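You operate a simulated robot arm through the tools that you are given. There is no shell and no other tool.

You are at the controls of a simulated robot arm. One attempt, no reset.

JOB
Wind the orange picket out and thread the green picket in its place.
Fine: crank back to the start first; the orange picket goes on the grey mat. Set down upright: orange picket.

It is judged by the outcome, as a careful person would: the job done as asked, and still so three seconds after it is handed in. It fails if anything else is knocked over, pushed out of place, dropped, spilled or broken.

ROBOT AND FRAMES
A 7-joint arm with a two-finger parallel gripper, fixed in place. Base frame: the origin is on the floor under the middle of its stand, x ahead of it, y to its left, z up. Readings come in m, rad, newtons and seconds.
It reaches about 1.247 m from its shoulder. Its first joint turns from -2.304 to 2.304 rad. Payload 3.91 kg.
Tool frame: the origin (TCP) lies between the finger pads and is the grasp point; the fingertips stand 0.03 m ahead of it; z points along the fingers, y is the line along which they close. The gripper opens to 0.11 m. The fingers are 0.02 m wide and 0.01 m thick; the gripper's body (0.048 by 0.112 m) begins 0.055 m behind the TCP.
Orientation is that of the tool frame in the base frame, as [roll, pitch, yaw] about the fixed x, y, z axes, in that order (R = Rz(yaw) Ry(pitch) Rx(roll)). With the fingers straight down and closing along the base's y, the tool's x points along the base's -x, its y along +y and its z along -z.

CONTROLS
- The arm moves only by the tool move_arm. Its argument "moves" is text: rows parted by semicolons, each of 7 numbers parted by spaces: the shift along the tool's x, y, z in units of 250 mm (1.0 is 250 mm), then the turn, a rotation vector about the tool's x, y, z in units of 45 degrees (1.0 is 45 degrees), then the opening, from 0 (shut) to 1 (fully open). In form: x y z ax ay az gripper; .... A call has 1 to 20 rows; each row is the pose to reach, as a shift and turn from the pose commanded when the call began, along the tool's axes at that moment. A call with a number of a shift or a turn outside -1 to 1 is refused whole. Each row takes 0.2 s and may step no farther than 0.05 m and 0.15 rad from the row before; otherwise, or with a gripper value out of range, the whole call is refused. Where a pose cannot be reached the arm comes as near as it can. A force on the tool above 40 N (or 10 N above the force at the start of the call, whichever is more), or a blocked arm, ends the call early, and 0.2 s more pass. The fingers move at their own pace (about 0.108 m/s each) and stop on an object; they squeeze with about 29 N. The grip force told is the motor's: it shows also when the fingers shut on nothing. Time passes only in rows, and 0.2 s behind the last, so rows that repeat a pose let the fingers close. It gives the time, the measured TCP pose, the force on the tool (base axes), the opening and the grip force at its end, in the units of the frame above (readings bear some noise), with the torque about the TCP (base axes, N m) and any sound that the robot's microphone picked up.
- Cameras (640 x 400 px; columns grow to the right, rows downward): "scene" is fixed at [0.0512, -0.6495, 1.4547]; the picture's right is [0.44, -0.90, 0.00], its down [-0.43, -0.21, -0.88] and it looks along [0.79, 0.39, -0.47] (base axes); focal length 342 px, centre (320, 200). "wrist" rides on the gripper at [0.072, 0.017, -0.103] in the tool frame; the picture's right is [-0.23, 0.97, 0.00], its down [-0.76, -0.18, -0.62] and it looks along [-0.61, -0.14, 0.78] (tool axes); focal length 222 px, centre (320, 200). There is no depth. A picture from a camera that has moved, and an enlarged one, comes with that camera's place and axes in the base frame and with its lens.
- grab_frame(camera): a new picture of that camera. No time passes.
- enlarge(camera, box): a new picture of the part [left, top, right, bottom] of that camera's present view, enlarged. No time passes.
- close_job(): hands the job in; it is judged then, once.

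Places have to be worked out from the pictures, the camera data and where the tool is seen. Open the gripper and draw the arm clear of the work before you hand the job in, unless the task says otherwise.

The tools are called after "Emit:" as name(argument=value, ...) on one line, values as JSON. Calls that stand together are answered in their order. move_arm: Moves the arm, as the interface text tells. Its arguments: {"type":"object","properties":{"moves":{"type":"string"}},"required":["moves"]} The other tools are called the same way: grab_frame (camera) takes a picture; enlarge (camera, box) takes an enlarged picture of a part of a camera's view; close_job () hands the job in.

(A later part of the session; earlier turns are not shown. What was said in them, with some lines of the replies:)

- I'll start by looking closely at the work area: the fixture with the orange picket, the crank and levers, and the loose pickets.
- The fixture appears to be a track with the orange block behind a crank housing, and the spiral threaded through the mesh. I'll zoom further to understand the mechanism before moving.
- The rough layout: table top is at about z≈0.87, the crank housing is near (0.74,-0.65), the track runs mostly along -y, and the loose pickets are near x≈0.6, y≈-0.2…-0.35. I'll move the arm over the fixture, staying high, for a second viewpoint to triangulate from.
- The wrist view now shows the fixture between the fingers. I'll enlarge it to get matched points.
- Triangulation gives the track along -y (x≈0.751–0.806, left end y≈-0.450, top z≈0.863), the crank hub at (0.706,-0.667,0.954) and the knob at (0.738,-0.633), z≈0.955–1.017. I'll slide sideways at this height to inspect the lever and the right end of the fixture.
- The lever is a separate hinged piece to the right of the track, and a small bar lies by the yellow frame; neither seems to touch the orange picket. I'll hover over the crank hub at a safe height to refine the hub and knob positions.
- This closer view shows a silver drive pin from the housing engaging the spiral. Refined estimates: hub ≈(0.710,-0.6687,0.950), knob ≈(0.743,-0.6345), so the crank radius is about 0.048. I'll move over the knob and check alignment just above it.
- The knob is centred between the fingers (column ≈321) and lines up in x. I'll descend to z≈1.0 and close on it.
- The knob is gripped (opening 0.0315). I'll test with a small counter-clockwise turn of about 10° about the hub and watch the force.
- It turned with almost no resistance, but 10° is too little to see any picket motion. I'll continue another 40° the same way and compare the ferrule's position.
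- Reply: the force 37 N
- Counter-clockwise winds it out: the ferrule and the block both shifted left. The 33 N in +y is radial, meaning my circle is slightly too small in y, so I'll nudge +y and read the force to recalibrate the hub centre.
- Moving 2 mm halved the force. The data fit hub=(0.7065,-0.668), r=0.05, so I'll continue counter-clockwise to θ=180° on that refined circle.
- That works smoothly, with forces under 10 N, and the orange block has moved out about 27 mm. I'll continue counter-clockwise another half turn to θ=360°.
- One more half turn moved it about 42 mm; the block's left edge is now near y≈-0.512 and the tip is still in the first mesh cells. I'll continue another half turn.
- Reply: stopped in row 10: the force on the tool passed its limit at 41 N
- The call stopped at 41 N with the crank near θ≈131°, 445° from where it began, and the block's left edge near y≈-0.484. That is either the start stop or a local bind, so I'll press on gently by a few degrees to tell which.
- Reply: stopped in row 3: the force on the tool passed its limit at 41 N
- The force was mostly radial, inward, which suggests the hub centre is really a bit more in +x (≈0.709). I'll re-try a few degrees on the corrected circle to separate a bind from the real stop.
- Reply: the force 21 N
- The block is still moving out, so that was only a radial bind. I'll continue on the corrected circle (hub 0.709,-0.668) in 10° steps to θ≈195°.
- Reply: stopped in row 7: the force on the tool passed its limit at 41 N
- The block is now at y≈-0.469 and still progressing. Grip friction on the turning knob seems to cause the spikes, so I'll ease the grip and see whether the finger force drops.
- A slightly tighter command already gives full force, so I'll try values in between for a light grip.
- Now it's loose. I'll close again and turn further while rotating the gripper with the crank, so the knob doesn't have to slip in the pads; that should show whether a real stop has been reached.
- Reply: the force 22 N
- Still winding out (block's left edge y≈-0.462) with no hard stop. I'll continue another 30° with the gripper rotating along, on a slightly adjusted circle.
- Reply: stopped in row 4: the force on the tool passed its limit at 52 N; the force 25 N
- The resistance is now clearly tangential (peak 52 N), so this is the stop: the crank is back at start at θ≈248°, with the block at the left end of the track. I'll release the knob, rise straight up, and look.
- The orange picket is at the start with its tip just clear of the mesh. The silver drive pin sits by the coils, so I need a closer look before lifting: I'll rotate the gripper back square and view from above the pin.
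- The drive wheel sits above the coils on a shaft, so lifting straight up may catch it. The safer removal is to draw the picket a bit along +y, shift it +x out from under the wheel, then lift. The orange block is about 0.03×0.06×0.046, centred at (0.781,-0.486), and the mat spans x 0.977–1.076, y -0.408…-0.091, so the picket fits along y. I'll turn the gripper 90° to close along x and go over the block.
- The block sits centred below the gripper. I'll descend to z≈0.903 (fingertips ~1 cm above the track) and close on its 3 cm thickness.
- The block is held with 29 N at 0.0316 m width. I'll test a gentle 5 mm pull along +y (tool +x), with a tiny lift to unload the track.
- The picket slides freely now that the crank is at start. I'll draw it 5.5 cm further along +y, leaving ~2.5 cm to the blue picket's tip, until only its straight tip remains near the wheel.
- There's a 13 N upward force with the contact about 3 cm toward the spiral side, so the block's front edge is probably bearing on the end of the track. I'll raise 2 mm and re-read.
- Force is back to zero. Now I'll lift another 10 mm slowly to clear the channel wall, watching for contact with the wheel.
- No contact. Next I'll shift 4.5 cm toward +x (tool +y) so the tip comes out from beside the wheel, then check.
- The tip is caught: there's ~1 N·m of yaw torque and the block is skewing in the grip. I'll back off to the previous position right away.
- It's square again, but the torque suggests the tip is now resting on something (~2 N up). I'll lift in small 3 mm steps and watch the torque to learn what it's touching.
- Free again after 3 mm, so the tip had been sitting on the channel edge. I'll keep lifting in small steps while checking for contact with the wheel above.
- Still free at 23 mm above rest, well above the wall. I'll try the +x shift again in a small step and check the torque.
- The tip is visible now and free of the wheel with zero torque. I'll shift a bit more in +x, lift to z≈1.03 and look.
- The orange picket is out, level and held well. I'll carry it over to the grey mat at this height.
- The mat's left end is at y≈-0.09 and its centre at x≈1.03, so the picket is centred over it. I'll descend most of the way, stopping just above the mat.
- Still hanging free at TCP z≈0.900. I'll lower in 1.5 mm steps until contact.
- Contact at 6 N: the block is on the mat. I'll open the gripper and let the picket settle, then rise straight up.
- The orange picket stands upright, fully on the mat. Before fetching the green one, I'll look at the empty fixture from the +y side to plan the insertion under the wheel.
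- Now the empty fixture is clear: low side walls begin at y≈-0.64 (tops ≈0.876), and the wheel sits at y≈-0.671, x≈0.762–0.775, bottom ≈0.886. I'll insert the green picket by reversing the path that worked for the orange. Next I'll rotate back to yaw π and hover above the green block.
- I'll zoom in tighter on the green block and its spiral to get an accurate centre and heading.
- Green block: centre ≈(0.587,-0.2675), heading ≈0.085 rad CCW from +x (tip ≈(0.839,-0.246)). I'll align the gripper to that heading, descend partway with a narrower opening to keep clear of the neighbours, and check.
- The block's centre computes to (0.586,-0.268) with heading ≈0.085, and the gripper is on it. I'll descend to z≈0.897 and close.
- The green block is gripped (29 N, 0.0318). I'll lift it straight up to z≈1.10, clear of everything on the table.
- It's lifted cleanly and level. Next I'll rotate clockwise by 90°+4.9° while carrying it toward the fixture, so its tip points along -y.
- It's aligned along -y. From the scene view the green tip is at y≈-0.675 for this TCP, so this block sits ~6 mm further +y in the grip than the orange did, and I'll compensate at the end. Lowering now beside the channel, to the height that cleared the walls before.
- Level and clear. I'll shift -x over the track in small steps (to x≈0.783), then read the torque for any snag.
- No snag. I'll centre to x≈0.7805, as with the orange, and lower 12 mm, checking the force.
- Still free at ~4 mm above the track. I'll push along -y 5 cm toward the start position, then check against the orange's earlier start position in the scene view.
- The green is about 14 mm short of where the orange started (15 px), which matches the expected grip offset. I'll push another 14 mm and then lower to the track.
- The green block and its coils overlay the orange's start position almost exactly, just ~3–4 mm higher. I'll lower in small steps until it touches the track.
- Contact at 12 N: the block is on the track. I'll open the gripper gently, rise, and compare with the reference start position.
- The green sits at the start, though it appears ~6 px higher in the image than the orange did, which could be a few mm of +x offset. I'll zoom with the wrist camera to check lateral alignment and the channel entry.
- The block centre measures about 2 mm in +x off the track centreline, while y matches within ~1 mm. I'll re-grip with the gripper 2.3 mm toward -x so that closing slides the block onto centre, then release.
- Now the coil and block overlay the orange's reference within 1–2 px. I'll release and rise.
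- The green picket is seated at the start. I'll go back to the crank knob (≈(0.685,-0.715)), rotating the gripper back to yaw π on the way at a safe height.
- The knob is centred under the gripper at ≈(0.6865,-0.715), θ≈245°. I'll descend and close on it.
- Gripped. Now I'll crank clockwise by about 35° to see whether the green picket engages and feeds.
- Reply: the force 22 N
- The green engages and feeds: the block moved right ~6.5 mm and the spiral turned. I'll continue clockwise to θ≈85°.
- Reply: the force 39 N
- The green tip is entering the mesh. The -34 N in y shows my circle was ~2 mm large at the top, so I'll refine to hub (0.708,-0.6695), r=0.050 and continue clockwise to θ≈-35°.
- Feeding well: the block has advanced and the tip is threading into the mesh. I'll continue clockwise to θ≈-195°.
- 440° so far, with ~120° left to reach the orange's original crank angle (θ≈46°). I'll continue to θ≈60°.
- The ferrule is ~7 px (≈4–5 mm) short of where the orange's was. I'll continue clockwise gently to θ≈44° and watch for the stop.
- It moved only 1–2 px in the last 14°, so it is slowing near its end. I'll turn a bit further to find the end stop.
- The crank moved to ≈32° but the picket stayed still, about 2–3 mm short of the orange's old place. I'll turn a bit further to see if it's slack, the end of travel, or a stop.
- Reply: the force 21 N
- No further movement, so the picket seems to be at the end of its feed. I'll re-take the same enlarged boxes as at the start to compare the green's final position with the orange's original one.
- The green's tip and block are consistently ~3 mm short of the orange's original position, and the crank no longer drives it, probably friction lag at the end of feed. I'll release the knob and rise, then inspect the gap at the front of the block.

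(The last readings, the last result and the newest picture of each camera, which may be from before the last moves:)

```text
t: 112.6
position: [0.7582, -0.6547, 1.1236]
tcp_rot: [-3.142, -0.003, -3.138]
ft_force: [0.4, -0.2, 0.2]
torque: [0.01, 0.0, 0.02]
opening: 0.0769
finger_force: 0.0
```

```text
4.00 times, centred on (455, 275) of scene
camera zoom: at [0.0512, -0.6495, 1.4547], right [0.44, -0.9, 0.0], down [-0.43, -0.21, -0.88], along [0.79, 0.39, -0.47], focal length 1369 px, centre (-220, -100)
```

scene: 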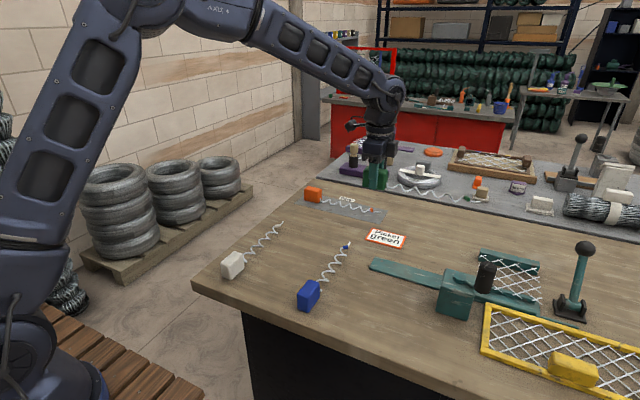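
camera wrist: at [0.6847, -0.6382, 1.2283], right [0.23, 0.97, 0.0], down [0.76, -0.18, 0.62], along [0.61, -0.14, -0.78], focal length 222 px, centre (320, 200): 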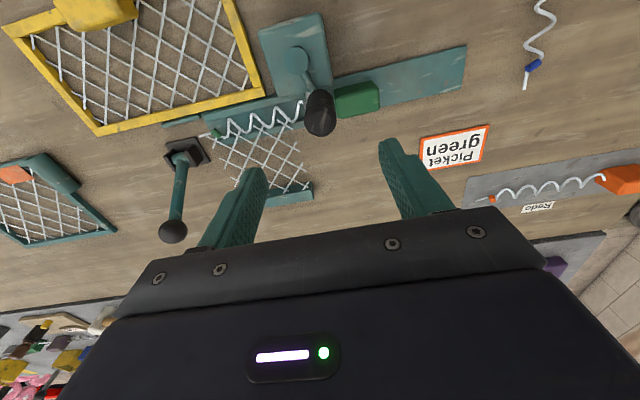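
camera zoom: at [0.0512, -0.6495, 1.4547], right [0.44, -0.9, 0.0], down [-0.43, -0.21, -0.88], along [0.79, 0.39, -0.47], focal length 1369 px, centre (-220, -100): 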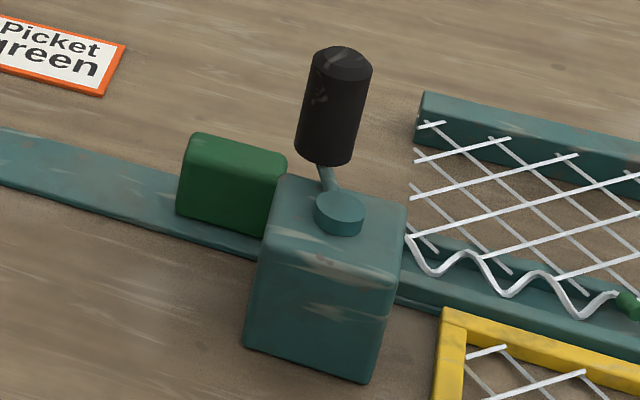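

Everything is intact. A gap of ~3 mm remains, so I'll nudge the block's rear face gently along -y with closed fingers. First I'll close and position behind the block.

Emit:
move_arm(moves="-0.02 0.1 0 0 0 0 0; -0.045 0.21 0 0 0 0 0; -0.07 0.32 0 0 0 0 0; -0.098 0.436 0 0 0 0 0; -0.098 0.436 0.16 0 0 0 0; -0.098 0.436 0.34 0 0 0 0; -0.098 0.436 0.52 0 0 0 0; -0.098 0.436 0.68 0 0 0 0; -0.098 0.436 0.8 0 0 0 0; -0.098 0.436 0.868 0 0 0 0; -0.098 0.436 0.868 0 0 0 0")

Emit:
enlarge(camera="scene", box=[370, 215, 490, 315])

Emit:
enlarge(camera="wrist", box=[200, 60, 400, 230])

```text
t: 115.0
position: [0.7814, -0.5453, 0.9056]
tcp_rot: [-3.139, -0.002, -3.139]
ft_force: [-0.3, 0.1, -1.1]
torque: [-0.01, 0.02, -0.01]
opening: 0.0001
finger_force: 29.3
```

```text
4.00 times, centred on (430, 265) of scene
camera zoom: at [0.0512, -0.6495, 1.4547], right [0.44, -0.9, 0.0], down [-0.43, -0.21, -0.88], along [0.79, 0.39, -0.47], focal length 1369 px, centre (-120, -60)
```

zoom: 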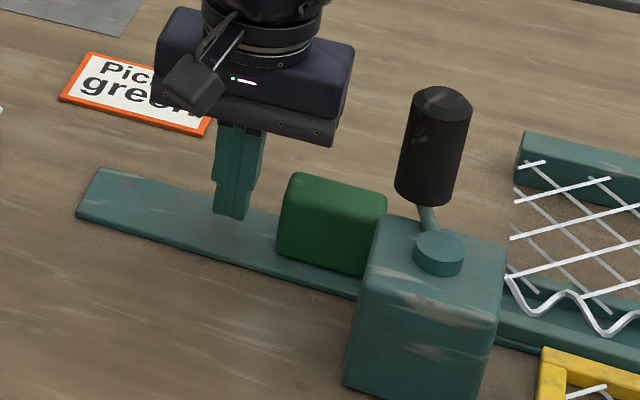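

```text
2.35 times, centred on (300, 145) of wrist
camera zoom: at [0.7095, -0.5288, 1.0091], right [0.23, 0.97, 0.0], down [0.76, -0.18, 0.62], along [0.61, -0.14, -0.78], focal length 523 px, centre (367, 329)
```

zoom: 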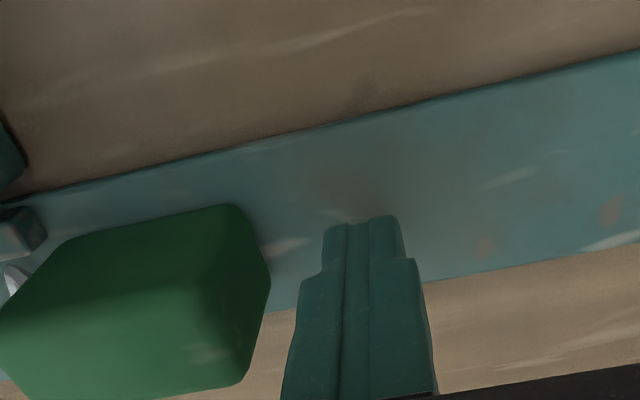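

The closed fingers are behind the block with ~2 cm of gap. I'll close most of that gap and check.

Emit:
move_arm(moves="0 -0.03 0 0 0 0 0; 0 -0.06 0 0 0 0 0; 0 -0.076 0 0 0 0 0; 0 -0.076 0 0 0 0 0")

Emit:
enlarge(camera="wrist", box=[200, 60, 400, 230])

```text
t: 116.0
position: [0.7828, -0.5631, 0.9054]
tcp_rot: [-3.14, -0.002, -3.14]
ft_force: [0.1, 0.1, -0.2]
torque: [0.03, 0.01, -0.02]
opening: 0.0002
finger_force: 29.8
```

```text
2.35 times, centred on (300, 145) of wrist
camera zoom: at [0.7094, -0.547, 1.01], right [0.23, 0.97, 0.0], down [0.76, -0.18, 0.62], along [0.61, -0.14, -0.78], focal length 523 px, centre (367, 329)
```

zoom: 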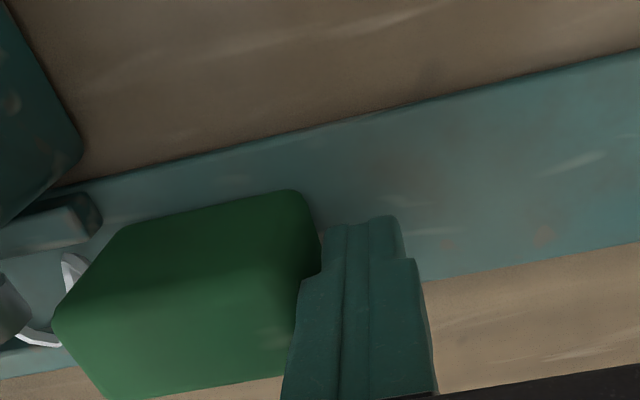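

Very close now; I can also see a small gap between the block's front and the wall ends. I'll push in ~1 mm steps and check the force each time.

Emit:
move_arm(moves="0 -0.008 0 0 0 0 0; 0 -0.016 0 0 0 0 0; 0 -0.016 0 0 0 0 0")

Emit:
move_arm(moves="0 -0.004 0 0 0 0 0; 0 -0.006 0 0 0 0 0; 0 -0.006 0 0 0 0 0")

Emit:
enlarge(camera="scene", box=[465, 240, 605, 325])

Emit:
enlarge(camera="wrist", box=[200, 60, 400, 230])

```text
t: 116.8
position: [0.7819, -0.5669, 0.9055]
tcp_rot: [-3.141, -0.002, -3.141]
ft_force: [-2.5, 12.1, 0.5]
torque: [-0.06, 0.01, -0.04]
opening: 0.0
finger_force: 29.2
```

```text
t: 117.6
position: [0.7809, -0.5677, 0.9064]
tcp_rot: [-3.141, -0.003, -3.138]
ft_force: [0.4, 36.7, -2.6]
torque: [-0.08, -0.01, -0.04]
opening: 0.0001
finger_force: 29.4
```

```text
4.57 times, centred on (535, 282) of scene
camera zoom: at [0.0512, -0.6495, 1.4547], right [0.44, -0.9, 0.0], down [-0.43, -0.21, -0.88], along [0.79, 0.39, -0.47], focal length 1565 px, centre (-663, -177)
```

zoom: 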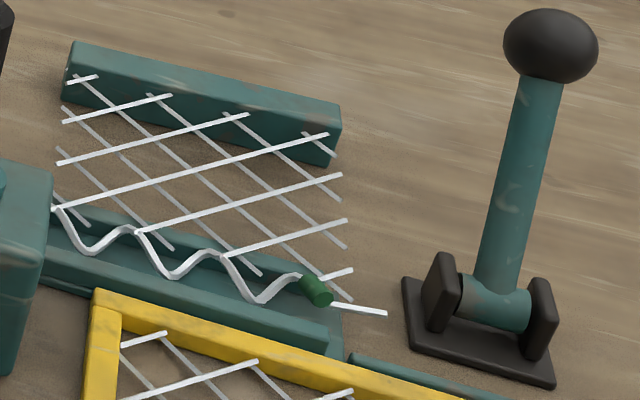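

```text
2.35 times, centred on (300, 145) of wrist
camera zoom: at [0.7096, -0.5508, 1.0103], right [0.22, 0.97, 0.0], down [0.76, -0.18, 0.62], along [0.61, -0.14, -0.78], focal length 523 px, centre (367, 329)
```

zoom: 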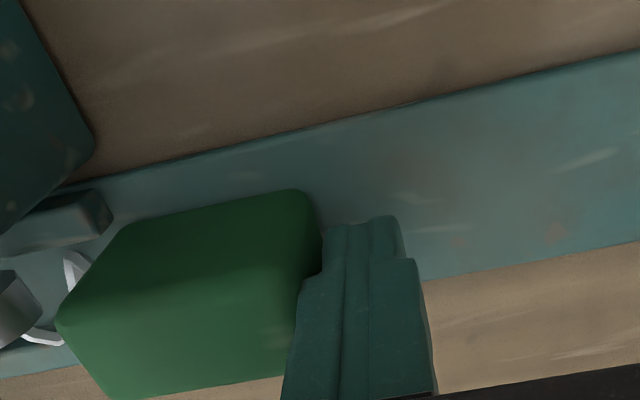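

The green ferrule (315,290) and tip (386,313) now match the orange's original position exactly, and the force shows it's against its end stop. I'll back off and rise.

Emit:
move_arm(moves="0 0.012 0 0 0 0 0; 0 0.05 0 0 0 0 0; 0 0.1 0 0 0 0 0; 0 0.1 -0.12 0 0 0 0; 0 0.1 -0.3 0 0 0 0; 0 0.1 -0.48 0 0 0 0; 0 0.1 -0.66 0 0 0 0; 0 0.1 -0.84 0 0 0 0; 0 0.1 -0.84 0 0 0 0")

Emit:
enlarge(camera="scene", box=[465, 240, 605, 325])

Emit:
enlarge(camera="scene", box=[360, 240, 460, 300])

Emit:
enlarge(camera="scene", box=[410, 225, 500, 325])

```text
t: 119.6
position: [0.7834, -0.5438, 1.119]
tcp_rot: [-3.141, -0.001, -3.141]
ft_force: [0.2, 0.2, -0.6]
torque: [0.0, -0.03, -0.01]
opening: 0.0001
finger_force: 29.2
```

```text
4.57 times, centred on (535, 282) of scene
camera zoom: at [0.0512, -0.6495, 1.4547], right [0.44, -0.9, 0.0], down [-0.43, -0.21, -0.88], along [0.79, 0.39, -0.47], focal length 1565 px, centre (-663, -177)
```

zoom: 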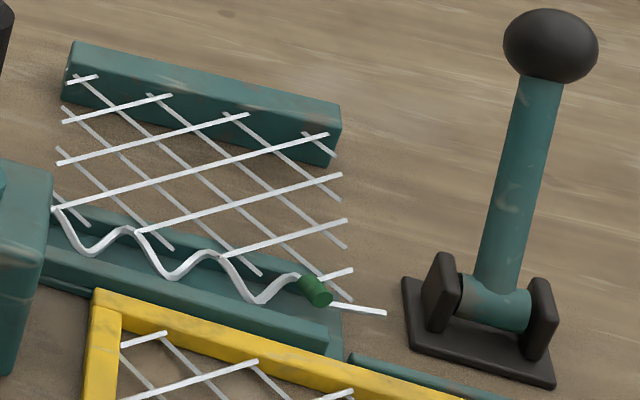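

```text
6.40 times, centred on (410, 270) of scene
camera zoom: at [0.0512, -0.6495, 1.4547], right [0.44, -0.9, 0.0], down [-0.43, -0.21, -0.88], along [0.79, 0.39, -0.47], focal length 2191 px, centre (-256, -248)
```

zoom: 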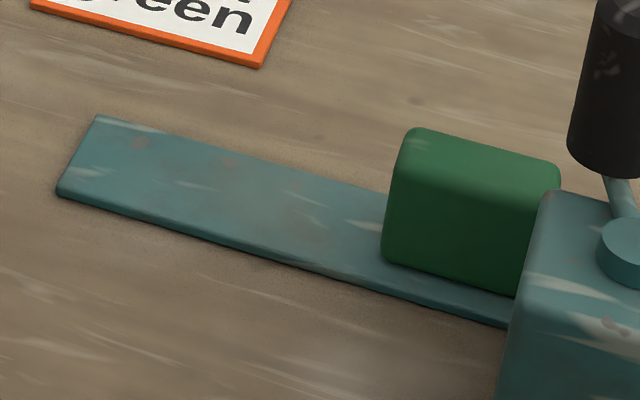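

```text
4.00 times, centred on (455, 275) of scene
camera zoom: at [0.0512, -0.6495, 1.4547], right [0.44, -0.9, 0.0], down [-0.43, -0.21, -0.88], along [0.79, 0.39, -0.47], focal length 1369 px, centre (-220, -100)
```

zoom: 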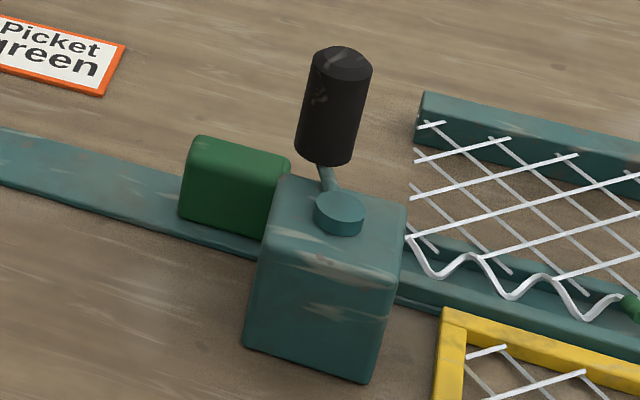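

The green stays fully threaded, matching the orange's original pose, and everything else is undisturbed. I'll open the gripper and withdraw the arm to near its initial pose.

Emit:
move_arm(moves="0.05 0.03 -0.1 0 0 0 0.5; 0.19 0.11 -0.16 0 0 0 1; 0.33 0.2 -0.2 0 0 0 1; 0.48 0.29 -0.24 0 0 0 1; 0.62 0.37 -0.28 0 0 0 1; 0.77 0.46 -0.31 0 0 0 1; 0.77 0.46 -0.31 0 0 0 1")

Emit:
move_arm(moves="0.13 0.08 -0.05 0 0 0 1; 0.26 0.155 -0.1 0 0 0 1; 0.39 0.23 -0.15 0 0 0 1; 0.52 0.31 -0.2 0 0 0 1; 0.64 0.38 -0.26 0 0 0 1; 0.77 0.46 -0.31 0 0 0 1; 0.77 0.46 -0.31 0 0 0 1")

Emit:
grab_frame(camera="scene")

Emit:
enlarge(camera="scene", box=[280, 160, 420, 250])

Emit:
enlarge(camera="scene", box=[350, 220, 610, 390])

```text
t: 121.2
position: [0.5899, -0.4307, 1.1938]
tcp_rot: [3.142, -0.002, -3.139]
ft_force: [-0.1, -0.8, -0.3]
torque: [0.03, 0.05, 0.02]
opening: 0.1097
finger_force: 0.1
```

```text
t: 122.8
position: [0.3963, -0.3138, 1.2702]
tcp_rot: [3.14, -0.005, -3.141]
ft_force: [0.9, 0.3, -0.6]
torque: [0.01, 0.01, 0.01]
opening: 0.1102
finger_force: 0.1
```

```text
taken
```

scene: 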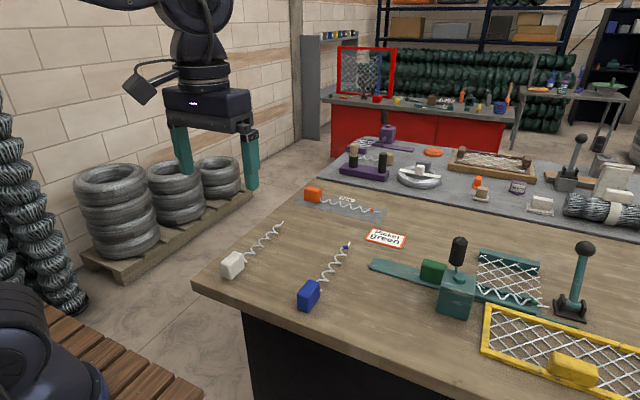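

```text
4.44 times, centred on (350, 205) of scene
camera zoom: at [0.0512, -0.6495, 1.4547], right [0.44, -0.9, 0.0], down [-0.43, -0.21, -0.88], along [0.79, 0.39, -0.47], focal length 1521 px, centre (187, 178)
```

zoom: 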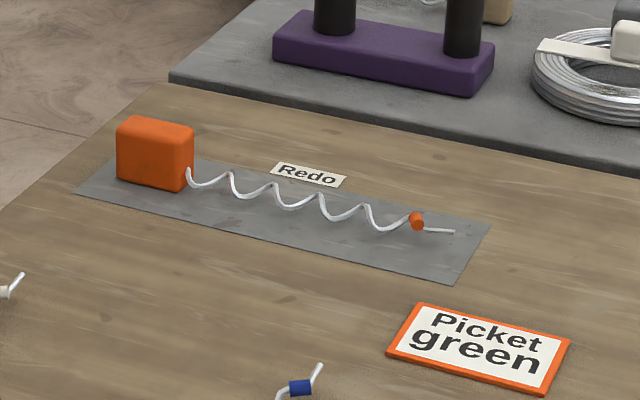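

```text
2.35 times, centred on (480, 305) of scene
camera zoom: at [0.0512, -0.6495, 1.4547], right [0.44, -0.9, 0.0], down [-0.43, -0.21, -0.88], along [0.79, 0.39, -0.47], focal length 805 px, centre (-56, -47)
```

zoom: 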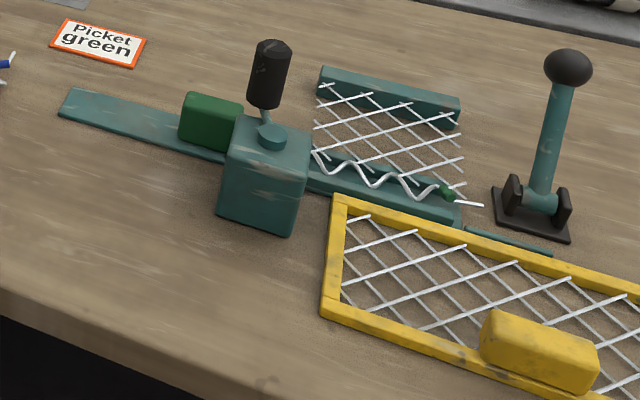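

The orange picket stands upright on the grey mat, and the green picket is fully threaded where the orange one was. The white and blue pickets, the yellow frame and the lever haven't moved, and the arm is clear with the gripper open, so I'm handing the job in.

Emit:
close_job()

```text
The job is handed in.
```

The orange picket is out and standing upright on the grey mat, and the green picket is threaded in its place. The job has been handed in; I haven't seen the result of the judging.

- **Winding out:** I cranked back until it hit the stop at the start position, about one and a half turns. I then slid the orange picket out from under the drive wheel and lifted it clear. Its tip caught briefly in the channel during this, but I backed off and nothing was damaged or moved.
- **Threading in:** I set the green picket at the same start position and cranked it in.
- **Last 3 mm pushed by hand:** The crank stopped driving the green picket about 3 mm short of where the orange one had been. I pushed the block the rest of the way from behind, up to its end stop. In the pictures its tip and block now match the orange picket's original position.
- **Crank angle:** The crank handle ended up turned about 30° further than where it started.

The white and blue pickets, the yellow frame and the lever look unmoved in the final picture. The arm is back near its starting position with the gripper open.
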